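You operate a simulated robot arm through the tools that you are given. There is no shell and no other tool.

Carry out the task below with a simulated robot arm. There is one attempt and no reset: what you move stays moved.

Task
Brush the brown ankle boot on the board clean and press the white paper wad in.
Fine: the green brush does it and goes back. Set down upright: green brush. What is to be rubbed or washed off counts as gone when no trace of it is left.

The check looks at the end state, three seconds after you hand in, the way a careful person would. Anything else that was tipped, shoved, dropped, spilled or broken makes it a failure.

Robot
A 7-joint arm with a two-finger parallel gripper, fixed in place. Base frame: the origin is at the foot of the arm, x ahead of it, y to its left, z up; the work surface is at about z = 700. Readings come in mm, degrees, newtons and seconds.
Its first joint turns from -132.0 to 132.0 degrees. Payload 3.91 kg.
Tool frame: the origin (TCP) lies between the finger pads and is the grasp point; the fingertips stand 30 mm ahead of it; z points along the fingers, y is the line along which they close. Largest opening 110 mm; finger width 20, thickness 10; the body of the gripper, 48 by 112 mm, starts 55 mm behind the TCP.
Orientation is that of the tool frame in the base frame, as [roll, pitch, yaw] about the fixed x, y, z axes, in that order (R = Rz(yaw) Ry(pitch) Rx(roll)). With the fingers straight down and closing along the base's y, the tool's x points along the base's -x, its y along +y and its z along -z.

Tools
- The arm moves only by the tool step_arm. Its argument "rows" is a list of rows, each an object of numbers (a shift or turn left out is 0, a gripper value left out holds the last): "claw": the opening, from 0 (shut) to 1 (fully open); "dx", "dy", "dz": the shift along the base's x, y, z in m; "ax", "ay", "az": the turn, a rotation vector about the base's x, y, z in degrees. In form: [{"claw": .., "dx": .., "dy": .., "dz": .., "ax": .., "ay": .., "az": ..}, ...]. A call has 1 to 20 rows; each row is the pose to reach, as a shift and turn from the pose commanded when the call began. Each row takes 0.2 s and may step no farther than 50 mm and 8.6 degrees from the row before; otherwise, or with a gripper value out of range, the whole call is refused. Where a pose cannot be reached the arm comes as near as it can. A force on the tool above 40 N (or 10 N above the force at the start of the call, whichever is more), or a blocked arm, ends the call early, and 0.2 s more pass. Each finger travels about 108 mm/s and halts on what it meets, pressing with about 29 N; the grip force reading is that of the motor and also rises with nothing between the fingers. The clock runs only during rows and for 0.2 s after the last one: add rows that repeat a pose to give the fingers time. The reply holds the time, the measured pose of the TCP, the force on the tool along the base axes, the opening and the grip force, in the units named above and with some noise, with the torque about the TCP (base axes, N m) and any sound that the robot's microphone picked up.
- Cameras (640 x 400 px; columns grow to the right, rows downward): "scene" is fixed at [218.6, 649.5, 1423.5]; the picture's right is [-0.36, -0.93, 0.00], its down [-0.48, 0.18, -0.86] and it looks along [0.80, -0.31, -0.51] (base axes); focal length 214 px, centre (320, 200). "wrist" rides on the gripper at [72, 17, -103] in the tool frame; the picture's right is [-0.23, 0.97, 0.00], its down [-0.76, -0.18, -0.62] and it looks along [-0.61, -0.14, 0.78] (tool axes); focal length 222 px, centre (320, 200). There is no depth. A picture from a camera that has moved, and an enlarged one, comes with that camera's place and axes in the base frame and with its lens.
- camera(camera): a new picture of that camera. It takes no simulated time.
- close_up(camera, box): a new picture of the part [left, top, right, bottom] of that camera's present view, enlarged. It takes no simulated time.
- hand_in(): hands the job in; it is judged then, once.

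Places have to be worked out from the pictures, the camera data and where the tool is seen. Open the gripper and draw the arm clear of the work before you hand the job in, unless the task says otherwise.

The tools are called after ">>>" by a JSON object that holds its "api" and its "payload". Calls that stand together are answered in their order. step_arm: Moves the arm, as the interface text tells. Its arguments: {"type":"object","properties":{"rows":{"type":"array"}},"required":["rows"]} The other tools are called the same way: camera (camera) takes a picture; close_up (camera, box) takes an enlarged picture of a part of a camera's view; hand_in () hands the job in.

At the start:

```text
clock: 0.0
eef_pos: [567.8, 294.2, 1357.1]
ee_rot: [180.0, 0.0, -180.0]
force: [0.4, -0.1, -1.1]
ft_torque: [-0.01, 0.01, 0.0]
width: 109.9
grip_force: 0.1
```

scene: 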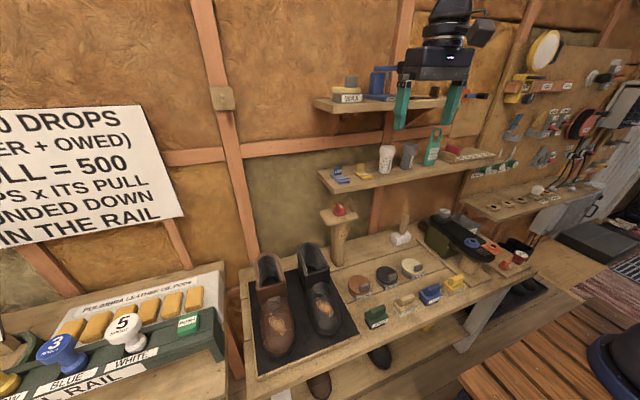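
wrist: 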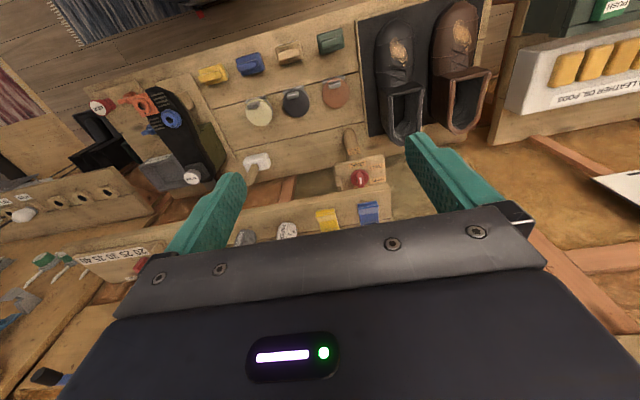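

I start by enlarging the parts of the scene with the boots, the brushes and the paper wad.

>>> {"api": "close_up", "payload": {"camera": "scene", "box": [230, 230, 390, 400]}}

>>> {"api": "close_up", "payload": {"camera": "scene", "box": [320, 180, 540, 340]}}

>>> {"api": "close_up", "payload": {"camera": "wrist", "box": [340, 0, 520, 150]}}

>>> {"api": "close_up", "payload": {"camera": "wrist", "box": [180, 10, 400, 200]}}

>>> {"api": "close_up", "payload": {"camera": "scene", "box": [0, 90, 240, 400]}}

```text
2.35 times, centred on (310, 315) of scene
camera zoom: at [218.6, 649.5, 1423.5], right [-0.36, -0.93, 0.0], down [-0.48, 0.18, -0.86], along [0.8, -0.31, -0.51], focal length 505 px, centre (344, -71)
```

zoom: 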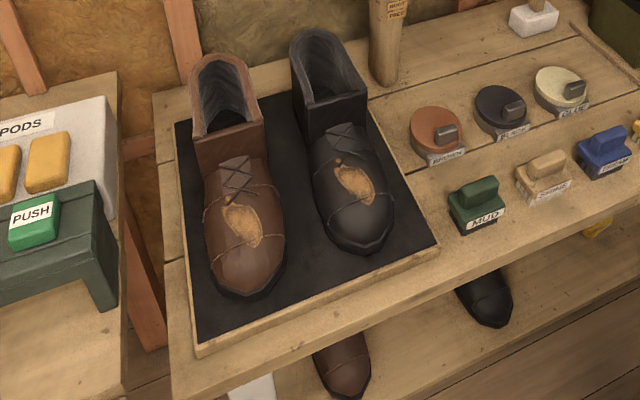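

```text
2.50 times, centred on (430, 260) of scene
camera zoom: at [218.6, 649.5, 1423.5], right [-0.36, -0.93, 0.0], down [-0.48, 0.18, -0.86], along [0.8, -0.31, -0.51], focal length 536 px, centre (45, 50)
```

zoom: 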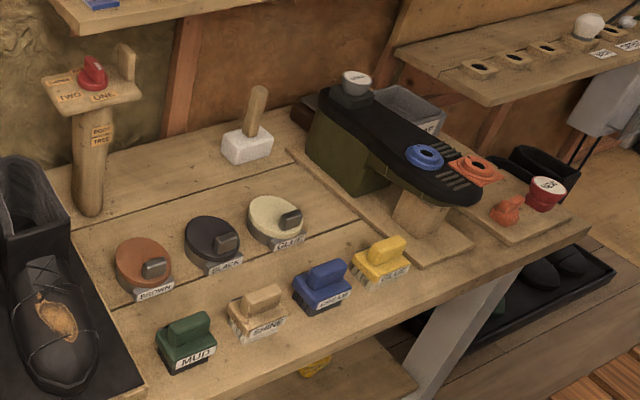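

```text
2.67 times, centred on (430, 75) of wrist
camera zoom: at [496.5, 310.3, 1459.5], right [0.23, 0.97, 0.0], down [0.76, -0.18, 0.62], along [0.61, -0.14, -0.78], focal length 592 px, centre (27, 533)
```

zoom: 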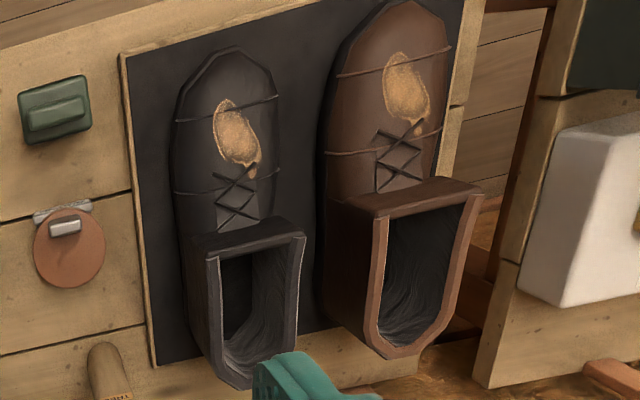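

```text
2.11 times, centred on (290, 105) of wrist
camera zoom: at [496.5, 310.3, 1459.5], right [0.23, 0.97, 0.0], down [0.76, -0.18, 0.62], along [0.61, -0.14, -0.78], focal length 468 px, centre (383, 400)
```

zoom: 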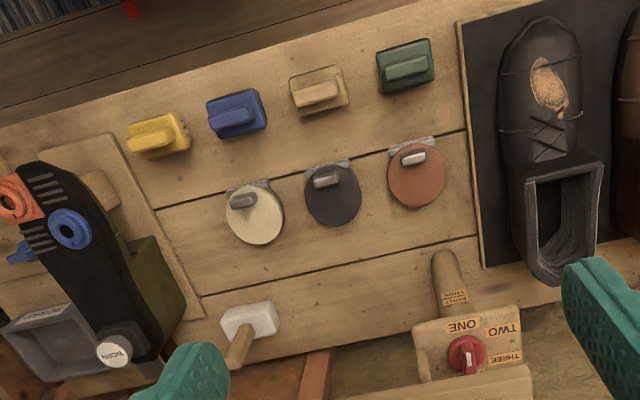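

```text
1.29 times, centred on (120, 245) of scene
camera zoom: at [218.6, 649.5, 1423.5], right [-0.36, -0.93, 0.0], down [-0.48, 0.18, -0.86], along [0.8, -0.31, -0.51], focal length 277 px, centre (578, 142)
```

zoom: 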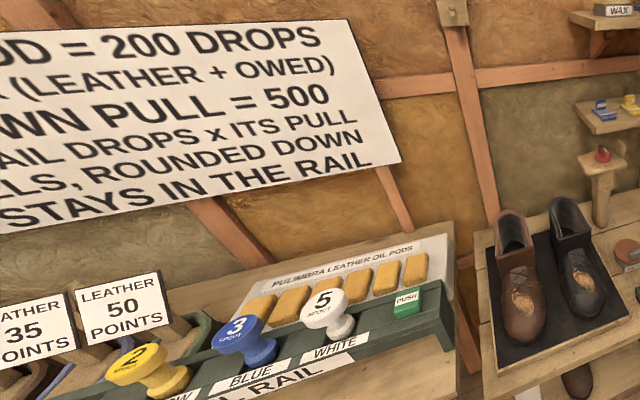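

Brown boot with a mud patch and the green "MUD" brush are clear; I look for the white paper wad next, on the right-hand shelf and elsewhere.

>>> {"api": "close_up", "payload": {"camera": "scene", "box": [450, 140, 610, 250]}}

>>> {"api": "close_up", "payload": {"camera": "scene", "box": [310, 60, 510, 200]}}

>>> {"api": "close_up", "payload": {"camera": "wrist", "box": [0, 160, 200, 300]}}

>>> {"api": "close_up", "payload": {"camera": "scene", "box": [480, 20, 640, 140]}}

>>> {"api": "close_up", "payload": {"camera": "scene", "box": [240, 330, 420, 400]}}

>>> {"api": "close_up", "payload": {"camera": "scene", "box": [460, 210, 640, 340]}}

```text
3.64 times, centred on (530, 195) of scene
camera zoom: at [218.6, 649.5, 1423.5], right [-0.36, -0.93, 0.0], down [-0.48, 0.18, -0.86], along [0.8, -0.31, -0.51], focal length 780 px, centre (-444, 218)
```

zoom: 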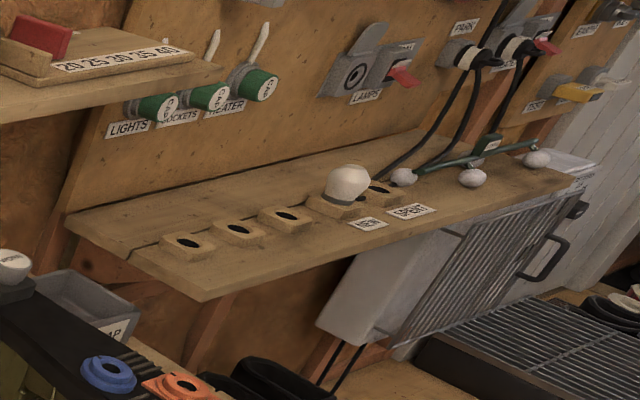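

```text
2.86 times, centred on (410, 130) of scene
camera zoom: at [218.6, 649.5, 1423.5], right [-0.36, -0.93, 0.0], down [-0.48, 0.18, -0.86], along [0.8, -0.31, -0.51], focal length 613 px, centre (63, 400)
```

zoom: 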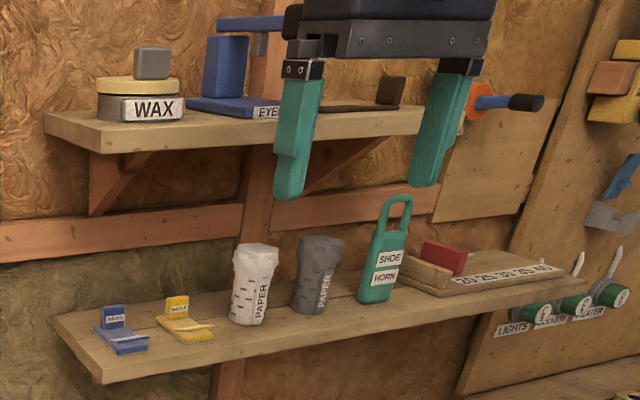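

```text
2.86 times, centred on (100, 230) of wrist
camera zoom: at [496.5, 310.3, 1459.5], right [0.23, 0.97, 0.0], down [0.76, -0.18, 0.62], along [0.61, -0.14, -0.78], focal length 635 px, centre (949, 114)
```

zoom: 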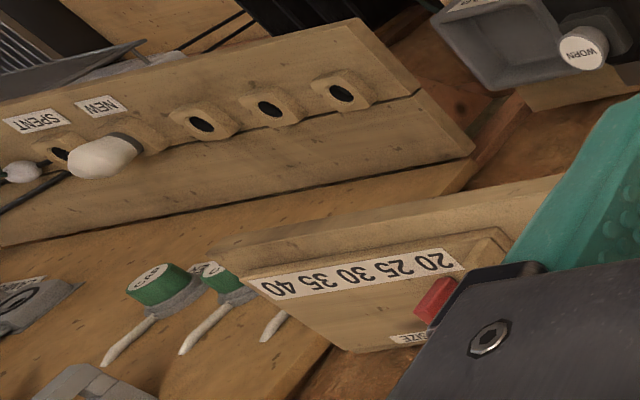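

```text
3.33 times, centred on (560, 80) of scene
camera zoom: at [218.6, 649.5, 1423.5], right [-0.36, -0.93, 0.0], down [-0.48, 0.18, -0.86], along [0.8, -0.31, -0.51], focal length 715 px, centre (-480, 600)
```

zoom: 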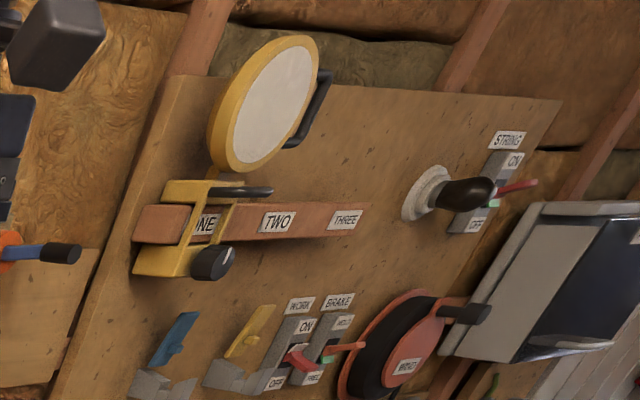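

```text
3.56 times, centred on (330, 365) of scene
camera zoom: at [218.6, 649.5, 1423.5], right [-0.36, -0.93, 0.0], down [-0.48, 0.18, -0.86], along [0.8, -0.31, -0.51], focal length 763 px, centre (284, -387)
```

zoom: 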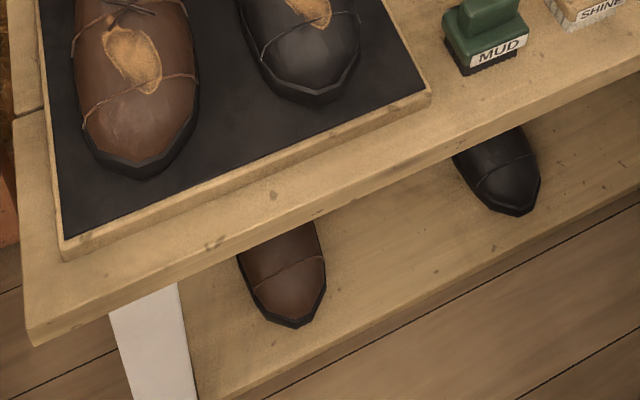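

```text
3.08 times, centred on (550, 275) of scene
camera zoom: at [218.6, 649.5, 1423.5], right [-0.36, -0.93, 0.0], down [-0.48, 0.18, -0.86], along [0.8, -0.31, -0.51], focal length 660 px, centre (-388, -31)
```

zoom: 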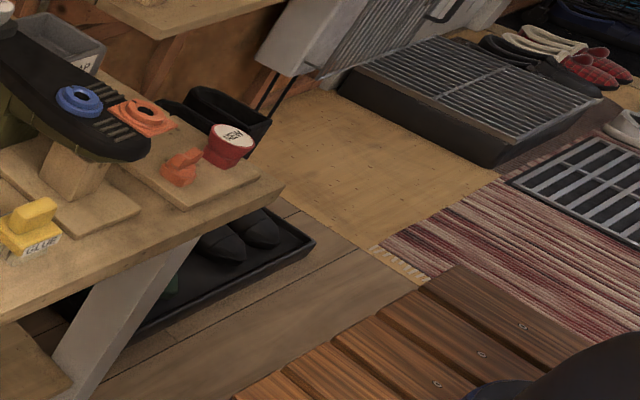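

The wads are the two "PAPER" pieces on the upper shelf (white near x≈812, y≈167, z≈1110); the mud patch on the brown boot is near (597, 638, 790) and the green brush near (540, 327, 720) with its handle along y. I move above the brush while turning the tool 90° to close across the handle.

>>> {"api": "step_arm", "payload": {"rows": [{"claw": 1, "dx": -0.003, "dy": 0.003, "dz": -0.035, "az": 8.2}, {"dx": -0.005, "dy": 0.006, "dz": -0.07, "az": 16.4}, {"dx": -0.008, "dy": 0.009, "dz": -0.105, "az": 24.6}, {"dx": -0.01, "dy": 0.012, "dz": -0.14, "az": 32.8}, {"dx": -0.013, "dy": 0.015, "dz": -0.175, "az": 41}, {"dx": -0.015, "dy": 0.018, "dz": -0.21, "az": 49.2}, {"dx": -0.018, "dy": 0.021, "dz": -0.245, "az": 57.4}, {"dx": -0.02, "dy": 0.024, "dz": -0.28, "az": 65.6}, {"dx": -0.023, "dy": 0.027, "dz": -0.315, "az": 73.8}, {"dx": -0.025, "dy": 0.03, "dz": -0.35, "az": 82}, {"dx": -0.028, "dy": 0.033, "dz": -0.385, "az": 90}, {"dx": -0.028, "dy": 0.033, "dz": -0.42, "az": 90}]}}

>>> {"api": "camera", "payload": {"camera": "wrist"}}

>>> {"api": "camera", "payload": {"camera": "scene"}}

```text
clock: 2.6
eef_pos: [542.3, 327.7, 935.3]
ee_rot: [179.9, 0.0, -89.9]
force: [-1.0, -0.6, 0.8]
ft_torque: [-0.02, -0.03, -0.01]
width: 110.0
grip_force: 0.1
```

```text
taken
camera wrist: at [525.5, 254.0, 1039.0], right [-0.97, 0.23, 0.0], down [0.18, 0.76, 0.62], along [0.14, 0.61, -0.78], focal length 222 px, centre (320, 200)
```

wrist: 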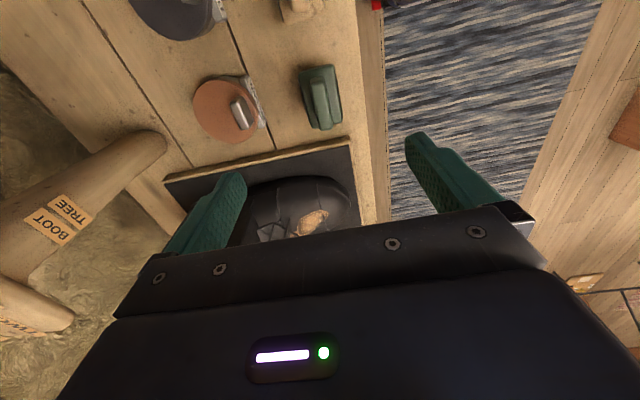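

```text
taken
```

scene: 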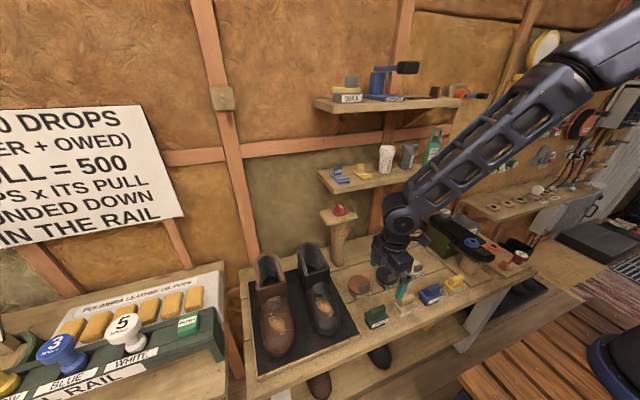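

The brush appears almost right under the tool (about x=542, y=328). I enlarge it to measure its size, handle and yaw.

>>> {"api": "close_up", "payload": {"camera": "wrist", "box": [260, 40, 380, 150]}}

>>> {"api": "close_up", "payload": {"camera": "scene", "box": [350, 270, 480, 340]}}

```text
3.64 times, centred on (320, 95) of wrist
camera zoom: at [525.5, 254.0, 1039.0], right [-0.97, 0.23, 0.0], down [0.18, 0.76, 0.62], along [0.14, 0.61, -0.78], focal length 808 px, centre (320, 582)
```

zoom: 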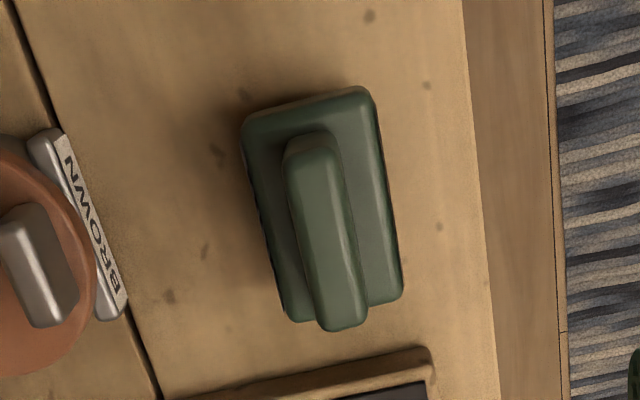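

```text
4.92 times, centred on (415, 305) of scene
camera zoom: at [218.6, 649.5, 1423.5], right [-0.36, -0.93, 0.0], down [-0.48, 0.18, -0.86], along [0.8, -0.31, -0.51], focal length 1056 px, centre (-148, -317)
```

zoom: 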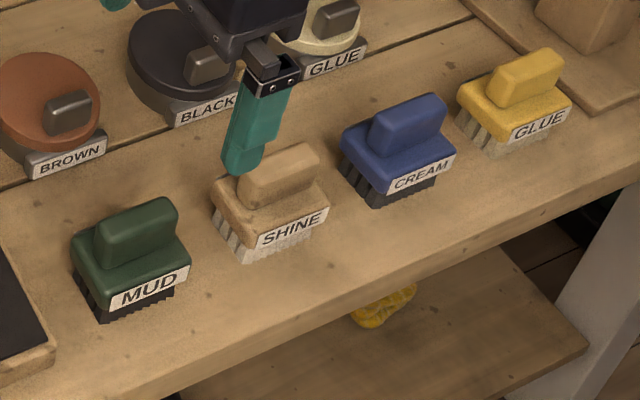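

The brush has a block about 47×65 mm centred near (540, 328), with a handle about 20 mm thick along y, its top near z≈770. I lower to z≈815 with a small yaw trim and look again.

>>> {"api": "step_arm", "payload": {"rows": [{"claw": 1, "dx": -0.001, "dz": -0.04, "az": -1}, {"dx": -0.002, "dz": -0.08, "az": -2}, {"dx": -0.002, "dz": -0.11, "az": -2}, {"dx": -0.002, "dz": -0.12, "az": -2}]}}

>>> {"api": "camera", "payload": {"camera": "wrist"}}

>>> {"api": "close_up", "payload": {"camera": "scene", "box": [330, 250, 460, 340]}}

```text
clock: 3.6
eef_pos: [536.7, 326.5, 816.4]
ee_rot: [-180.0, -0.1, -92.1]
force: [0.0, 0.4, 0.0]
ft_torque: [0.0, 0.02, -0.01]
width: 110.1
grip_force: 0.1
```

```text
taken
camera wrist: at [518.4, 255.1, 918.5], right [-0.96, 0.26, 0.0], down [0.2, 0.75, 0.62], along [0.16, 0.6, -0.78], focal length 222 px, centre (320, 200)
```

wrist: 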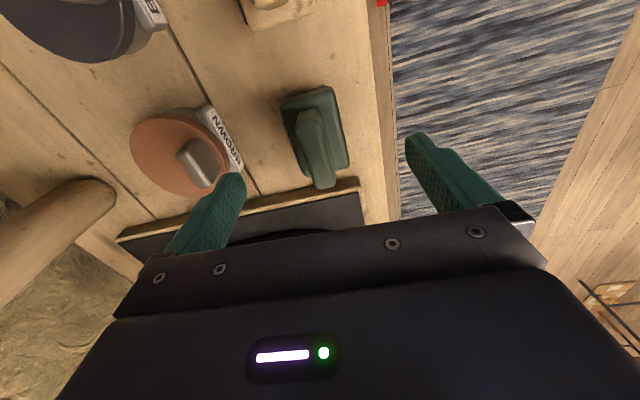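

```text
4.44 times, centred on (395, 295) of scene
camera zoom: at [218.6, 649.5, 1423.5], right [-0.36, -0.93, 0.0], down [-0.48, 0.18, -0.86], along [0.8, -0.31, -0.51], focal length 953 px, centre (-13, -222)
```

zoom: 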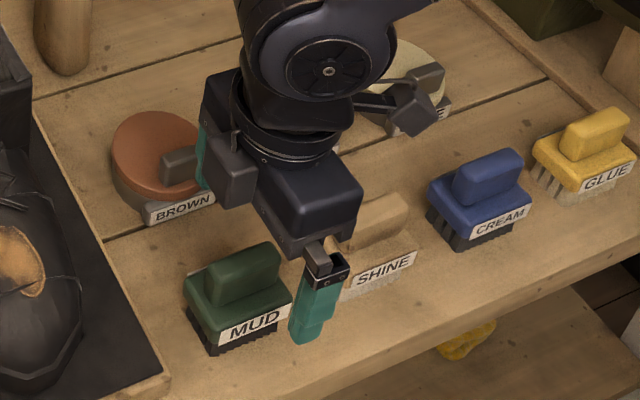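

I enlarge the brush in the wrist view to pin down handle height and centre before descending.

>>> {"api": "close_up", "payload": {"camera": "wrist", "box": [260, 70, 380, 205]}}

```text
2.96 times, centred on (320, 138) of wrist
camera zoom: at [518.4, 255.1, 918.5], right [-0.96, 0.26, 0.0], down [0.2, 0.75, 0.62], along [0.16, 0.6, -0.78], focal length 658 px, centre (320, 385)
```

zoom: 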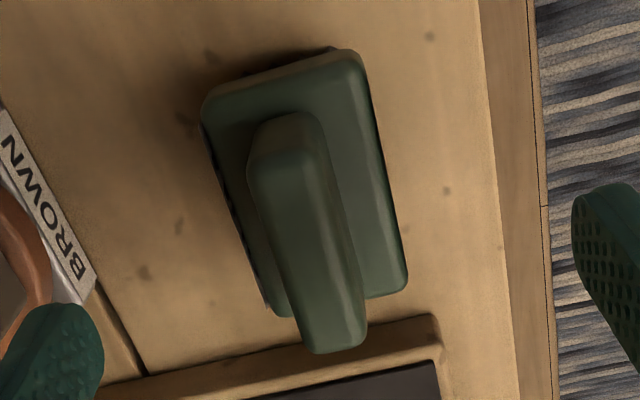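

Handle centre estimated at about (540, 332), its top between z=752 and 778. I shift slightly in y and descend to z≈785 to compare tips with the handle.

>>> {"api": "step_arm", "payload": {"rows": [{"claw": 1, "dx": 0.002, "dy": 0.004, "dz": -0.015}, {"dx": 0.003, "dy": 0.006, "dz": -0.03}, {"dx": 0.003, "dy": 0.006, "dz": -0.03}]}}

>>> {"api": "close_up", "payload": {"camera": "wrist", "box": [200, 70, 470, 240]}}

>>> {"api": "close_up", "payload": {"camera": "scene", "box": [330, 250, 460, 340]}}

```text
clock: 4.4
eef_pos: [540.3, 332.9, 786.1]
ee_rot: [-180.0, 0.0, -92.1]
force: [0.3, -0.2, -0.4]
ft_torque: [-0.02, -0.01, -0.02]
width: 109.6
grip_force: 0.0
```

```text
2.35 times, centred on (335, 155) of wrist
camera zoom: at [521.8, 260.8, 888.6], right [-0.97, 0.26, 0.0], down [0.2, 0.75, 0.62], along [0.16, 0.6, -0.78], focal length 523 px, centre (285, 306)
```

zoom: 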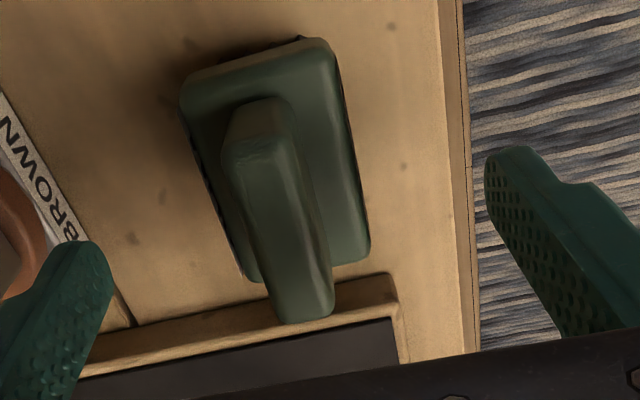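

```text
4.44 times, centred on (395, 295) of scene
camera zoom: at [218.6, 649.5, 1423.5], right [-0.36, -0.93, 0.0], down [-0.48, 0.18, -0.86], along [0.8, -0.31, -0.51], focal length 953 px, centre (-13, -222)
```

zoom: 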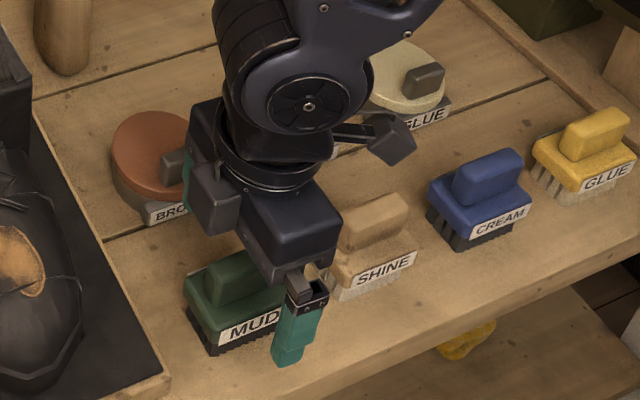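

Estimates still differ on the handle's height (750–778), so I lower a further 6 mm and close carefully; the width reading will tell whether the handle is between the fingers.

>>> {"api": "step_arm", "payload": {"rows": [{"claw": 1, "dx": 0.001, "dy": 0.0, "dz": -0.006}, {"claw": 0.6, "dx": 0.001, "dz": -0.006}, {"claw": 0.5, "dx": 0.001, "dz": -0.006}, {"claw": 0.4, "dx": 0.001, "dz": -0.006}]}}

>>> {"api": "close_up", "payload": {"camera": "wrist", "box": [200, 70, 470, 240]}}

>>> {"api": "close_up", "payload": {"camera": "scene", "box": [350, 280, 430, 340]}}

```text
clock: 5.4
eef_pos: [541.6, 333.0, 781.3]
ee_rot: [-180.0, 0.0, -92.2]
force: [0.7, 0.2, -0.9]
ft_torque: [0.02, -0.01, -0.02]
width: 43.9
grip_force: 0.1
```

```text
2.35 times, centred on (335, 155) of wrist
camera zoom: at [523.1, 260.3, 883.6], right [-0.97, 0.26, 0.0], down [0.2, 0.75, 0.62], along [0.16, 0.6, -0.78], focal length 523 px, centre (285, 306)
```

zoom: 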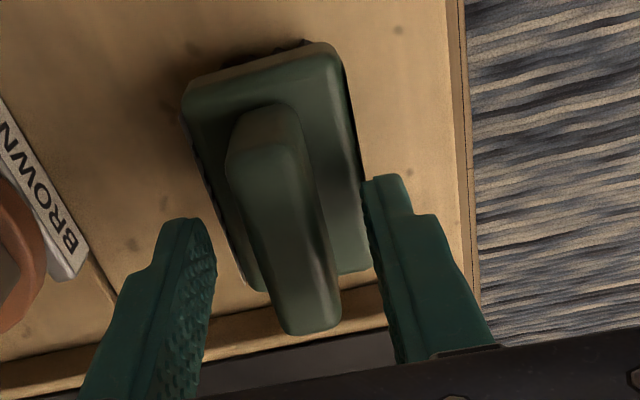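

```text
6.67 times, centred on (390, 310) of scene
camera zoom: at [218.6, 649.5, 1423.5], right [-0.36, -0.93, 0.0], down [-0.48, 0.18, -0.86], along [0.8, -0.31, -0.51], focal length 1430 px, centre (-147, -533)
```

zoom: 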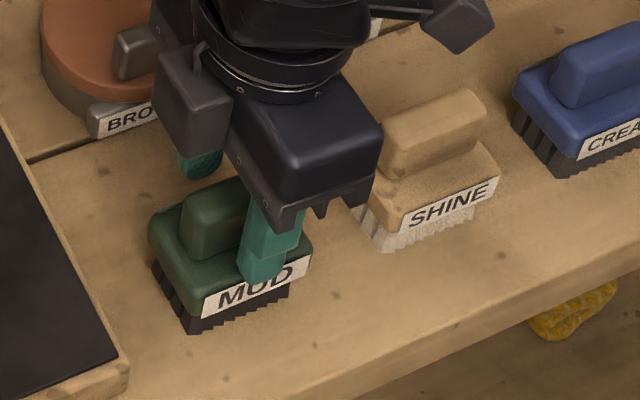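

The scene view shows the tips about 18 mm below the handle top, but the brush centre lies some 8 mm further in +y. I shift by +8 mm and close on the handle.

>>> {"api": "step_arm", "payload": {"rows": [{"claw": 0.42, "dy": 0.004, "dz": -0.001}, {"claw": 0.42, "dy": 0.008, "dz": -0.002}, {"claw": 0.2, "dy": 0.008, "dz": -0.002}, {"claw": 0.0, "dy": 0.008, "dz": -0.002}, {"claw": 0.0, "dy": 0.008, "dz": -0.002}, {"claw": 0.0, "dy": 0.008, "dz": -0.002}]}}

>>> {"api": "close_up", "payload": {"camera": "wrist", "box": [200, 70, 470, 240]}}

>>> {"api": "close_up", "payload": {"camera": "scene", "box": [350, 280, 430, 340]}}

```text
clock: 6.8
eef_pos: [543.4, 340.3, 778.8]
ee_rot: [179.9, 0.0, -92.0]
force: [0.8, 0.2, 1.7]
ft_torque: [0.06, -0.06, -0.05]
width: 17.8
grip_force: 29.3
```

```text
2.35 times, centred on (335, 155) of wrist
camera zoom: at [524.5, 268.3, 881.5], right [-0.97, 0.26, 0.0], down [0.2, 0.75, 0.62], along [0.16, 0.6, -0.78], focal length 523 px, centre (285, 306)
```

zoom: 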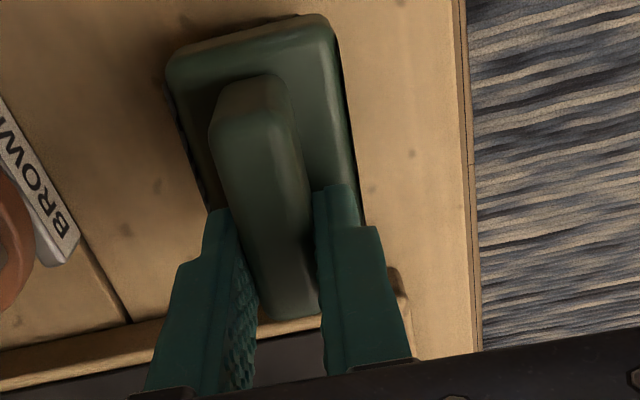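

```text
6.67 times, centred on (390, 310) of scene
camera zoom: at [218.6, 649.5, 1423.5], right [-0.36, -0.93, 0.0], down [-0.48, 0.18, -0.86], along [0.8, -0.31, -0.51], focal length 1430 px, centre (-147, -533)
```

zoom: 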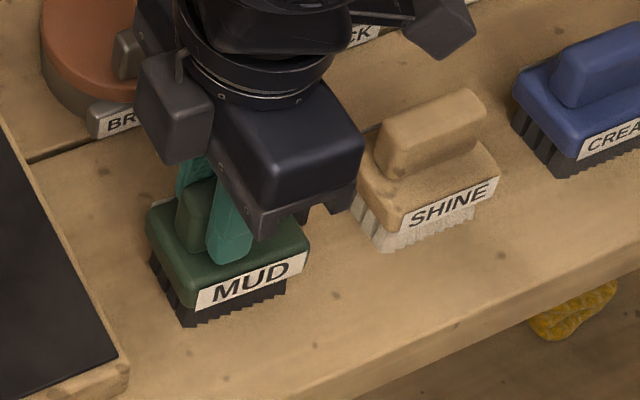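

Grip is solid (17.8 mm, 29 N) at TCP (543, 340, 779), which is also the return pose. I lift the brush straight up.

>>> {"api": "step_arm", "payload": {"rows": [{"claw": 0, "dz": 0.02}, {"dz": 0.06}, {"dz": 0.1}, {"dz": 0.14}, {"dz": 0.18}, {"dz": 0.18}]}}

>>> {"api": "camera", "payload": {"camera": "wrist"}}

>>> {"api": "close_up", "payload": {"camera": "scene", "box": [230, 220, 430, 360]}}

```text
clock: 8.2
eef_pos: [540.2, 340.9, 958.9]
ee_rot: [-180.0, 0.0, -92.0]
force: [0.0, 0.1, -1.3]
ft_torque: [0.02, 0.01, 0.01]
width: 17.5
grip_force: 29.1
```

```text
taken
camera wrist: at [522.6, 267.4, 1062.1], right [-0.97, 0.26, 0.0], down [0.2, 0.75, 0.62], along [0.16, 0.6, -0.78], focal length 222 px, centre (320, 200)
```

wrist: 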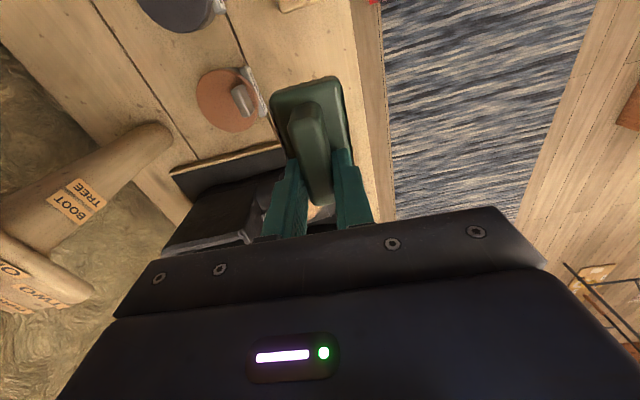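

```text
2.86 times, centred on (330, 290) of scene
camera zoom: at [218.6, 649.5, 1423.5], right [-0.36, -0.93, 0.0], down [-0.48, 0.18, -0.86], along [0.8, -0.31, -0.51], focal length 613 px, centre (291, -57)
```

zoom: 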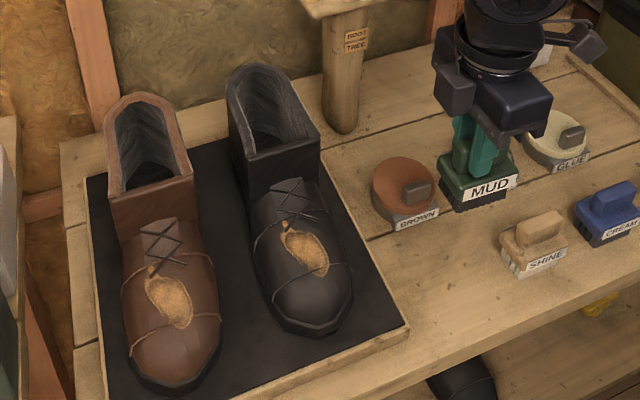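

The brush is held level. I carry it at this height toward a point above the brown boot's vamp.

>>> {"api": "step_arm", "payload": {"rows": [{"claw": 0, "dx": 0.005, "dy": 0.04}, {"dx": 0.01, "dy": 0.08}, {"dx": 0.015, "dy": 0.12}, {"dx": 0.02, "dy": 0.16}, {"dx": 0.025, "dy": 0.2}, {"dx": 0.03, "dy": 0.24}, {"dx": 0.04, "dy": 0.27}, {"dx": 0.05, "dy": 0.295}, {"dx": 0.05, "dy": 0.295}]}}

>>> {"api": "camera", "payload": {"camera": "wrist"}}

>>> {"api": "close_up", "payload": {"camera": "scene", "box": [230, 220, 390, 390]}}

```text
clock: 10.2
eef_pos: [592.1, 635.3, 954.8]
ee_rot: [180.0, 0.0, -92.1]
force: [0.2, -0.5, -0.5]
ft_torque: [0.01, -0.02, -0.02]
width: 17.6
grip_force: 29.0
```

```text
taken
camera wrist: at [572.4, 563.6, 1057.6], right [-0.97, 0.26, 0.0], down [0.2, 0.75, 0.62], along [0.16, 0.6, -0.78], focal length 222 px, centre (320, 200)
```

wrist: 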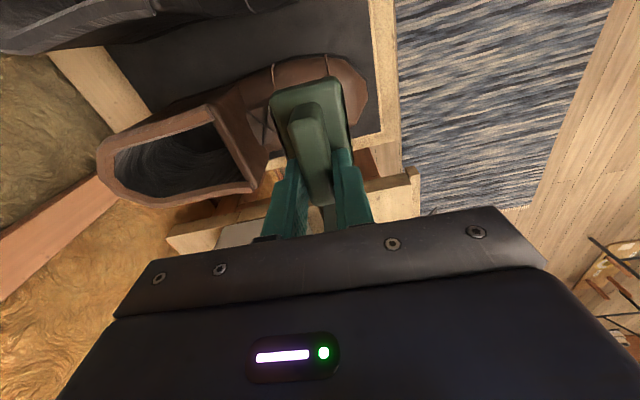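

```text
2.35 times, centred on (310, 305) of scene
camera zoom: at [218.6, 649.5, 1423.5], right [-0.36, -0.93, 0.0], down [-0.48, 0.18, -0.86], along [0.8, -0.31, -0.51], focal length 505 px, centre (344, -47)
```

zoom: 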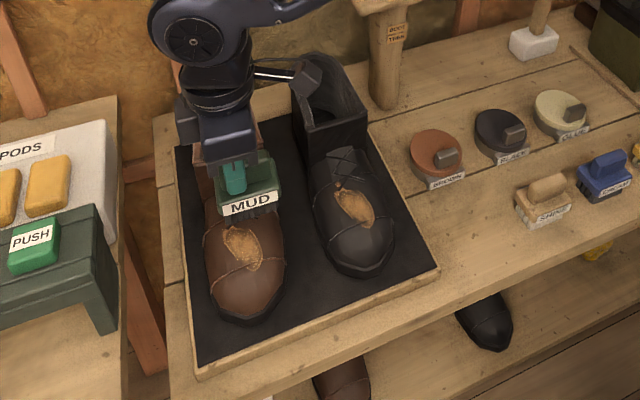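

The boot's shaft rim front edge sits at x≈671, y 591–675, z≈868; the mud patch spans about x 570–634, y 623–665. I lower to just above the vamp and look at the gap.

>>> {"api": "step_arm", "payload": {"rows": [{"claw": 0, "dx": 0.003, "dy": 0.003, "dz": -0.02}, {"dx": 0.006, "dy": 0.006, "dz": -0.04}, {"dx": 0.006, "dy": 0.006, "dz": -0.05}, {"dx": 0.006, "dy": 0.006, "dz": -0.05}]}}

>>> {"api": "close_up", "payload": {"camera": "wrist", "box": [200, 40, 440, 240]}}

>>> {"api": "close_up", "payload": {"camera": "scene", "box": [250, 270, 350, 370]}}

```text
clock: 11.2
eef_pos: [598.0, 642.9, 905.4]
ee_rot: [-179.9, -0.1, -92.0]
force: [-0.4, 0.1, -0.7]
ft_torque: [0.01, 0.0, 0.0]
width: 17.8
grip_force: 29.4
```

```text
2.00 times, centred on (320, 140) of wrist
camera zoom: at [578.8, 570.4, 1008.7], right [-0.97, 0.26, 0.0], down [0.2, 0.75, 0.62], along [0.16, 0.6, -0.78], focal length 444 px, centre (320, 320)
```

zoom: 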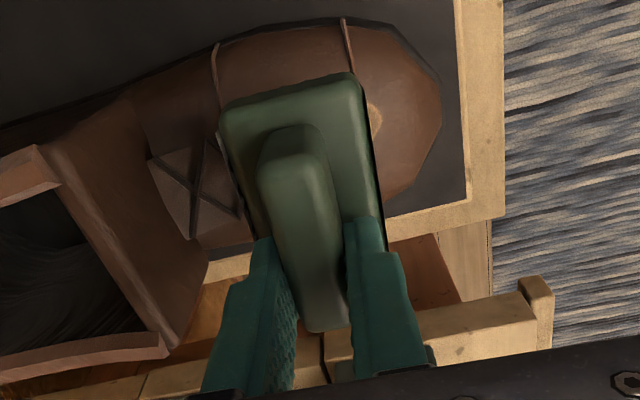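

```text
4.00 times, centred on (300, 320) of scene
camera zoom: at [218.6, 649.5, 1423.5], right [-0.36, -0.93, 0.0], down [-0.48, 0.18, -0.86], along [0.8, -0.31, -0.51], focal length 858 px, centre (400, -280)
```

zoom: 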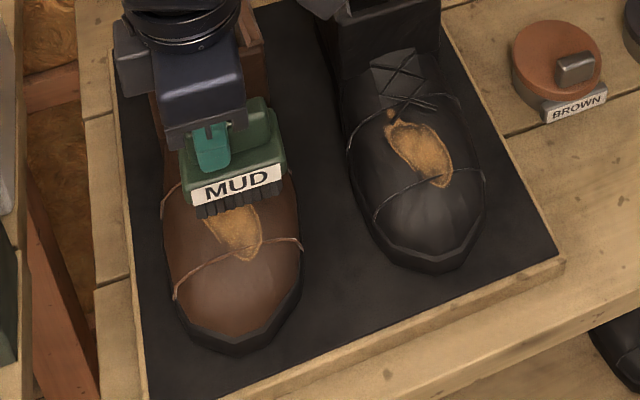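

The brush is laterally centred over the patch with the bristles still some 20–30 mm above the leather. I lower in small steps, watching the force.

>>> {"api": "step_arm", "payload": {"rows": [{"claw": 0, "dz": -0.004}, {"dz": -0.008}, {"dz": -0.012}, {"dz": -0.012}]}}

>>> {"api": "close_up", "payload": {"camera": "scene", "box": [250, 270, 350, 370]}}

>>> {"api": "close_up", "payload": {"camera": "wrist", "box": [200, 40, 440, 240]}}

```text
clock: 12.2
eef_pos: [597.8, 641.8, 893.4]
ee_rot: [179.9, 0.0, -92.0]
force: [0.4, -0.1, -0.5]
ft_torque: [0.08, 0.01, 0.03]
width: 17.4
grip_force: 29.6
```

```text
4.00 times, centred on (300, 320) of scene
camera zoom: at [218.6, 649.5, 1423.5], right [-0.36, -0.93, 0.0], down [-0.48, 0.18, -0.86], along [0.8, -0.31, -0.51], focal length 858 px, centre (400, -280)
```

zoom: 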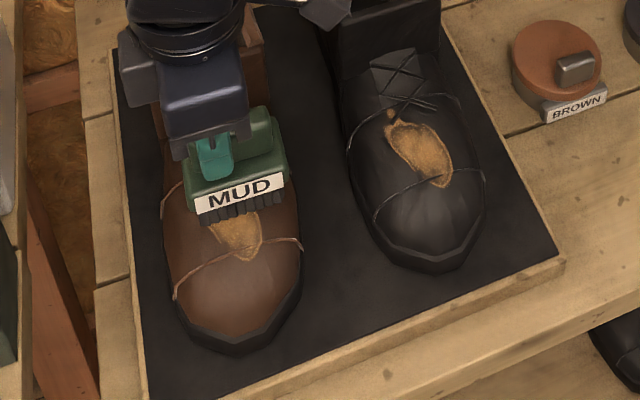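

```text
2.00 times, centred on (320, 140) of wrist
camera zoom: at [579.4, 569.4, 997.7], right [-0.97, 0.26, 0.0], down [0.2, 0.75, 0.62], along [0.16, 0.6, -0.78], focal length 444 px, centre (320, 320)
```

zoom: 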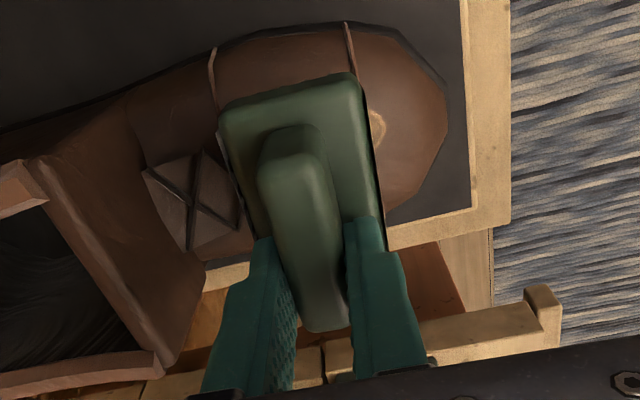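

No contact yet at z=893. I continue down gently.

>>> {"api": "step_arm", "payload": {"rows": [{"claw": 0, "dz": -0.003}, {"dz": -0.006}, {"dz": -0.009}, {"dz": -0.009}]}}

>>> {"api": "close_up", "payload": {"camera": "scene", "box": [260, 290, 330, 360]}}

```text
clock: 13.2
eef_pos: [597.7, 643.1, 886.8]
ee_rot: [180.0, 0.0, -92.0]
force: [-0.3, 0.4, -1.6]
ft_torque: [0.03, -0.01, -0.02]
width: 17.6
grip_force: 28.8
```

```text
5.71 times, centred on (295, 325) of scene
camera zoom: at [218.6, 649.5, 1423.5], right [-0.36, -0.93, 0.0], down [-0.48, 0.18, -0.86], along [0.8, -0.31, -0.51], focal length 1226 px, centre (463, -514)
```

zoom: 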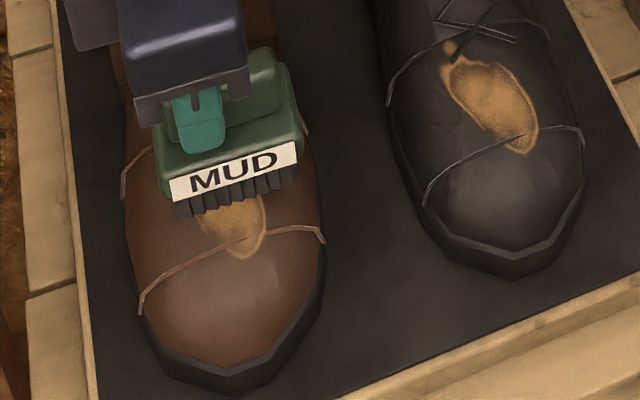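

Still free. I go down a further 9 mm in 3 mm steps.

>>> {"api": "step_arm", "payload": {"rows": [{"claw": 0, "dz": -0.003}, {"dz": -0.006}, {"dz": -0.009}, {"dz": -0.009}]}}

>>> {"api": "close_up", "payload": {"camera": "scene", "box": [260, 290, 330, 360]}}

```text
clock: 14.2
eef_pos: [598.4, 642.7, 879.0]
ee_rot: [180.0, 0.0, -92.0]
force: [0.1, 0.0, -1.3]
ft_torque: [0.02, 0.01, 0.04]
width: 17.5
grip_force: 29.1
```

```text
5.71 times, centred on (295, 325) of scene
camera zoom: at [218.6, 649.5, 1423.5], right [-0.36, -0.93, 0.0], down [-0.48, 0.18, -0.86], along [0.8, -0.31, -0.51], focal length 1226 px, centre (463, -514)
```

zoom: 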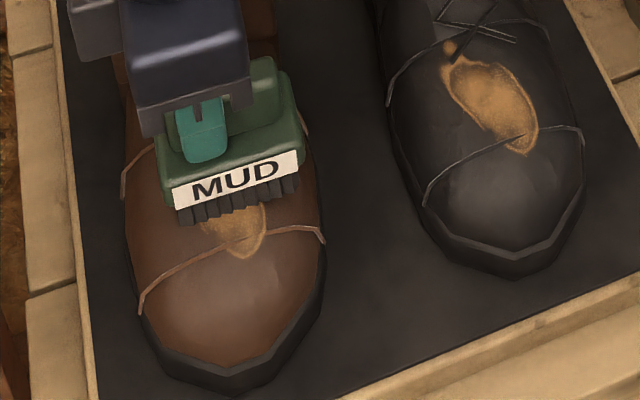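

No force yet; the bristle ends are at about z≈800. Continue another 8 mm.

>>> {"api": "step_arm", "payload": {"rows": [{"claw": 0, "dz": -0.002}, {"dz": -0.004}, {"dz": -0.006}, {"dz": -0.008}, {"dz": -0.008}]}}

>>> {"api": "close_up", "payload": {"camera": "scene", "box": [260, 290, 330, 360]}}

>>> {"api": "close_up", "payload": {"camera": "wrist", "box": [200, 40, 440, 240]}}

```text
clock: 15.4
eef_pos: [598.9, 641.5, 872.0]
ee_rot: [-179.9, 0.1, -92.1]
force: [-4.4, -7.5, 16.6]
ft_torque: [-0.37, -0.03, -0.11]
width: 17.9
grip_force: 29.0
```

```text
5.71 times, centred on (295, 325) of scene
camera zoom: at [218.6, 649.5, 1423.5], right [-0.36, -0.93, 0.0], down [-0.48, 0.18, -0.86], along [0.8, -0.31, -0.51], focal length 1226 px, centre (463, -514)
```

zoom: 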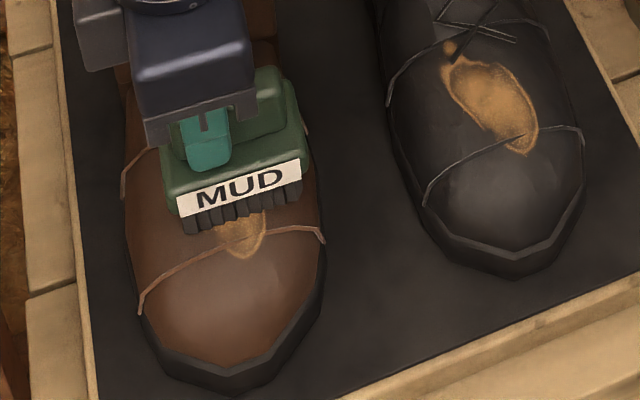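

```text
2.00 times, centred on (320, 140) of wrist
camera zoom: at [579.3, 568.4, 974.8], right [-0.97, 0.26, 0.0], down [0.2, 0.75, 0.62], along [0.16, 0.6, -0.78], focal length 444 px, centre (320, 320)
```

zoom: 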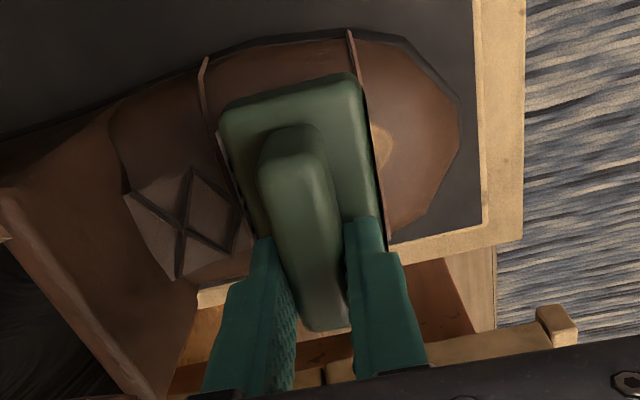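

Contact: about 17 N, with a normal suggesting the vamp slopes ~15° toward the toe. I try a short toe-ward stroke along the slope at reduced pressure to see what it does to the mud and whether the boot holds still.

>>> {"api": "step_arm", "payload": {"rows": [{"claw": 0, "dz": 0.001}, {"dx": -0.005, "dz": 0.0}, {"dx": -0.01, "dz": -0.001}, {"dx": -0.015, "dz": -0.002}, {"dx": -0.02, "dz": -0.0035}, {"dx": -0.02, "dz": -0.0035}]}}

>>> {"api": "close_up", "payload": {"camera": "scene", "box": [260, 290, 330, 360]}}

>>> {"api": "close_up", "payload": {"camera": "wrist", "box": [200, 40, 440, 240]}}

```text
clock: 16.8
eef_pos: [578.8, 641.5, 867.6]
ee_rot: [179.9, 0.0, -92.1]
force: [-1.2, 0.5, -0.4]
ft_torque: [0.02, 0.01, 0.0]
width: 17.7
grip_force: 29.0
```

```text
5.71 times, centred on (295, 325) of scene
camera zoom: at [218.6, 649.5, 1423.5], right [-0.36, -0.93, 0.0], down [-0.48, 0.18, -0.86], along [0.8, -0.31, -0.51], focal length 1226 px, centre (463, -514)
```

zoom: 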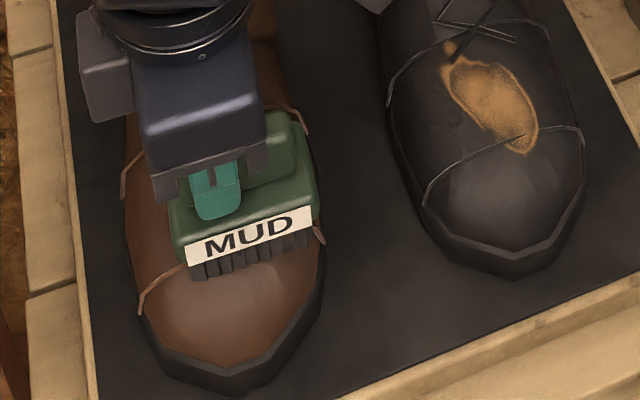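

```text
2.00 times, centred on (320, 140) of wrist
camera zoom: at [559.3, 569.0, 968.6], right [-0.97, 0.26, 0.0], down [0.2, 0.76, 0.62], along [0.16, 0.6, -0.78], focal length 444 px, centre (320, 320)
```

zoom: 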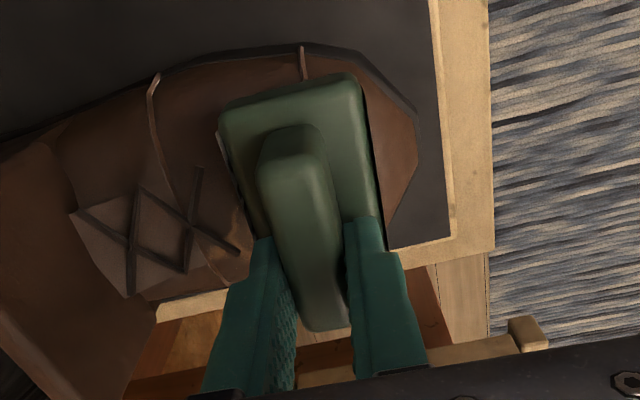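

The brush lost contact after the stroke, so the slope is steeper than assumed; the boot stayed put. I lift, tilt the brush about 20° to follow the vamp, and check the mud.

>>> {"api": "step_arm", "payload": {"rows": [{"claw": 0, "dz": 0.025}, {"dx": -0.02, "dz": 0.05}, {"dx": -0.04, "dz": 0.05, "ay": -7}, {"dx": -0.05, "dz": 0.05, "ay": -14}, {"dx": -0.05, "dz": 0.05, "ay": -20}, {"dx": -0.05, "dz": 0.05, "ay": -20}]}}

>>> {"api": "close_up", "payload": {"camera": "scene", "box": [250, 260, 340, 360]}}

>>> {"api": "camera", "payload": {"camera": "wrist"}}

```text
clock: 18.2
eef_pos: [528.6, 640.3, 915.9]
ee_rot: [-160.0, 0.7, -91.9]
force: [-0.3, 0.2, -0.9]
ft_torque: [0.01, 0.04, -0.01]
width: 17.6
grip_force: 28.7
```

```text
4.00 times, centred on (295, 310) of scene
camera zoom: at [218.6, 649.5, 1423.5], right [-0.36, -0.93, 0.0], down [-0.48, 0.18, -0.86], along [0.8, -0.31, -0.51], focal length 858 px, centre (420, -240)
```

zoom: 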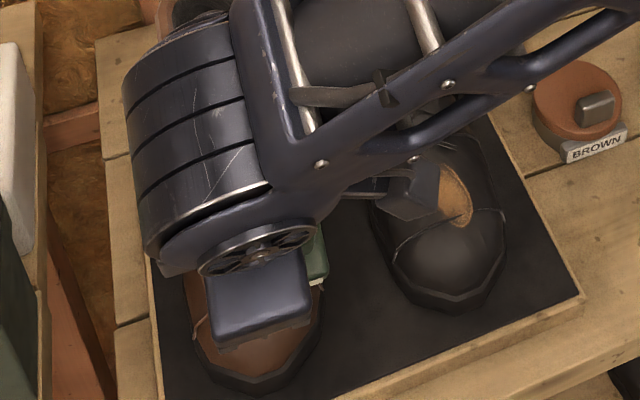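

```text
taken
camera wrist: at [475.0, 568.7, 1006.7], right [-0.91, 0.26, -0.33], down [-0.02, 0.75, 0.66], along [0.42, 0.6, -0.68], focal length 222 px, centre (320, 200)
```

wrist: 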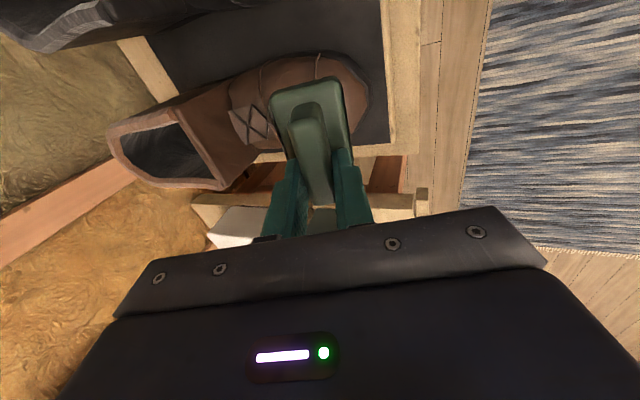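

The arm blocks the scene view, so I back the brush off toward the robot to uncover the vamp for the wrist camera.

>>> {"api": "step_arm", "payload": {"rows": [{"claw": 0, "dx": -0.03, "dz": 0.02}, {"dx": -0.06, "dz": 0.04}, {"dx": -0.08, "dz": 0.04}, {"dx": -0.08, "dz": 0.04}]}}

>>> {"api": "close_up", "payload": {"camera": "scene", "box": [250, 260, 340, 360]}}

>>> {"api": "close_up", "payload": {"camera": "wrist", "box": [120, 20, 320, 200]}}

```text
clock: 19.2
eef_pos: [447.3, 642.4, 958.1]
ee_rot: [-160.0, 0.7, -91.9]
force: [0.3, 0.1, -1.5]
ft_torque: [0.0, -0.02, 0.02]
width: 17.7
grip_force: 29.1
```

```text
4.00 times, centred on (295, 310) of scene
camera zoom: at [218.6, 649.5, 1423.5], right [-0.36, -0.93, 0.0], down [-0.48, 0.18, -0.86], along [0.8, -0.31, -0.51], focal length 858 px, centre (420, -240)
```

zoom: 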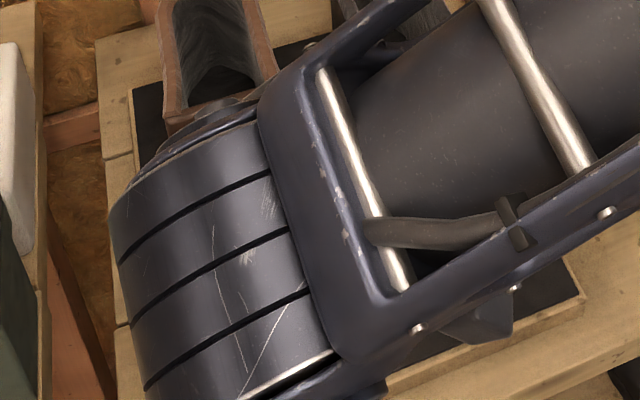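

```text
2.22 times, centred on (220, 110) of wrist
camera zoom: at [393.8, 569.6, 1047.2], right [-0.91, 0.26, -0.33], down [-0.02, 0.75, 0.66], along [0.42, 0.6, -0.68], focal length 494 px, centre (542, 400)
```

zoom: 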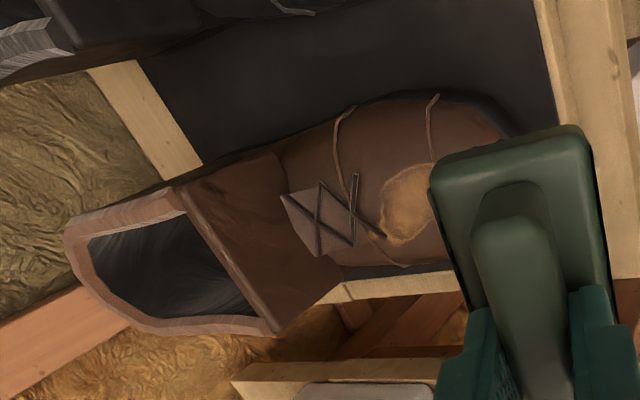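

The patch is still there, roughly x 573–612, y 619–664, centre (594, 641) on a slope rising toward the laces. I position the tilted brush above its centre and lower toward contact.

>>> {"api": "step_arm", "payload": {"rows": [{"claw": 0, "dx": 0.04, "dz": -0.01}, {"dx": 0.08, "dz": -0.03}, {"dx": 0.12, "dz": -0.05}, {"dx": 0.12, "dz": -0.07}, {"dx": 0.12, "dz": -0.08}, {"dx": 0.12, "dz": -0.085}, {"dx": 0.12, "dz": -0.085}]}}

>>> {"api": "close_up", "payload": {"camera": "wrist", "box": [200, 20, 440, 220]}}

```text
clock: 20.8
eef_pos: [567.5, 642.4, 872.4]
ee_rot: [-160.0, 0.7, -92.0]
force: [1.4, 0.9, -0.8]
ft_torque: [0.02, -0.01, 0.04]
width: 17.3
grip_force: 29.3
```

```text
2.00 times, centred on (320, 120) of wrist
camera zoom: at [515.4, 569.9, 961.5], right [-0.91, 0.26, -0.33], down [-0.02, 0.75, 0.66], along [0.42, 0.6, -0.68], focal length 444 px, centre (320, 360)
```

zoom: 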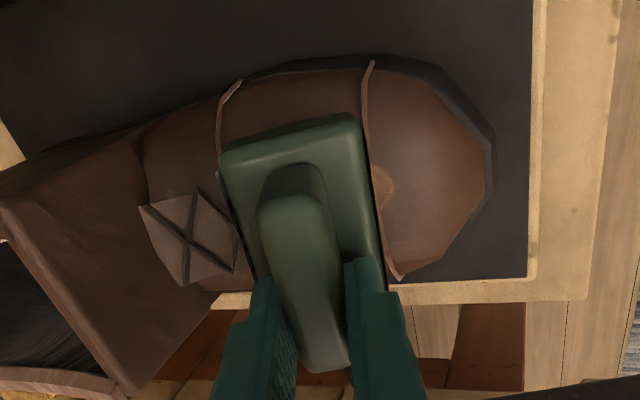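

No contact yet. I descend in 2 mm steps.

>>> {"api": "step_arm", "payload": {"rows": [{"claw": 0, "dz": -0.003}, {"dz": -0.005}, {"dz": -0.007}, {"dz": -0.009}, {"dz": -0.009}]}}

```text
clock: 22.0
eef_pos: [568.7, 641.9, 862.6]
ee_rot: [-160.0, 0.7, -91.9]
force: [-0.1, -0.3, -1.5]
ft_torque: [-0.01, 0.03, -0.01]
width: 17.6
grip_force: 29.3
```

Still free at z≈863. A few more millimetres.

>>> {"api": "step_arm", "payload": {"rows": [{"claw": 0, "dz": -0.002}, {"dz": -0.004}, {"dz": -0.006}, {"dz": -0.006}]}}

>>> {"api": "close_up", "payload": {"camera": "wrist", "box": [200, 20, 440, 220]}}

>>> {"api": "close_up", "payload": {"camera": "scene", "box": [250, 260, 340, 360]}}

```text
clock: 23.0
eef_pos: [570.1, 641.8, 858.2]
ee_rot: [-159.9, 0.8, -91.9]
force: [-1.5, -4.1, 21.8]
ft_torque: [0.22, 0.05, 0.05]
width: 18.0
grip_force: 28.7
```

```text
2.00 times, centred on (320, 120) of wrist
camera zoom: at [515.5, 569.1, 948.5], right [-0.91, 0.26, -0.33], down [-0.02, 0.75, 0.66], along [0.42, 0.6, -0.68], focal length 444 px, centre (320, 360)
```

zoom: 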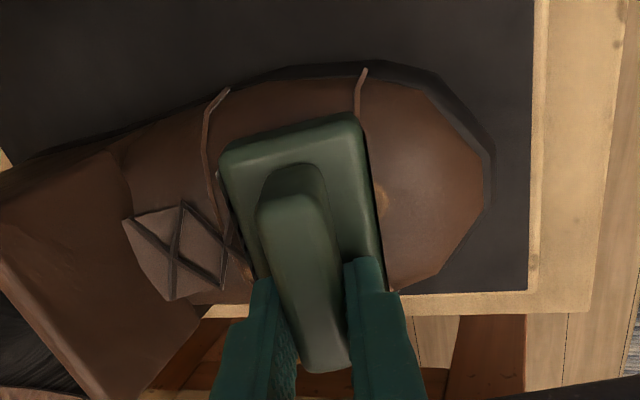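

```text
4.00 times, centred on (295, 310) of scene
camera zoom: at [218.6, 649.5, 1423.5], right [-0.36, -0.93, 0.0], down [-0.48, 0.18, -0.86], along [0.8, -0.31, -0.51], focal length 858 px, centre (420, -240)
```

zoom: 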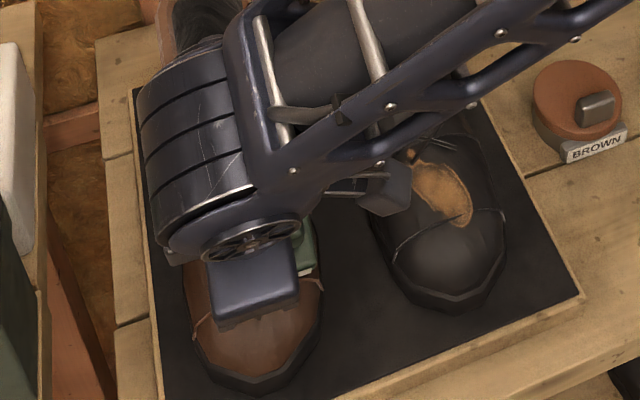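

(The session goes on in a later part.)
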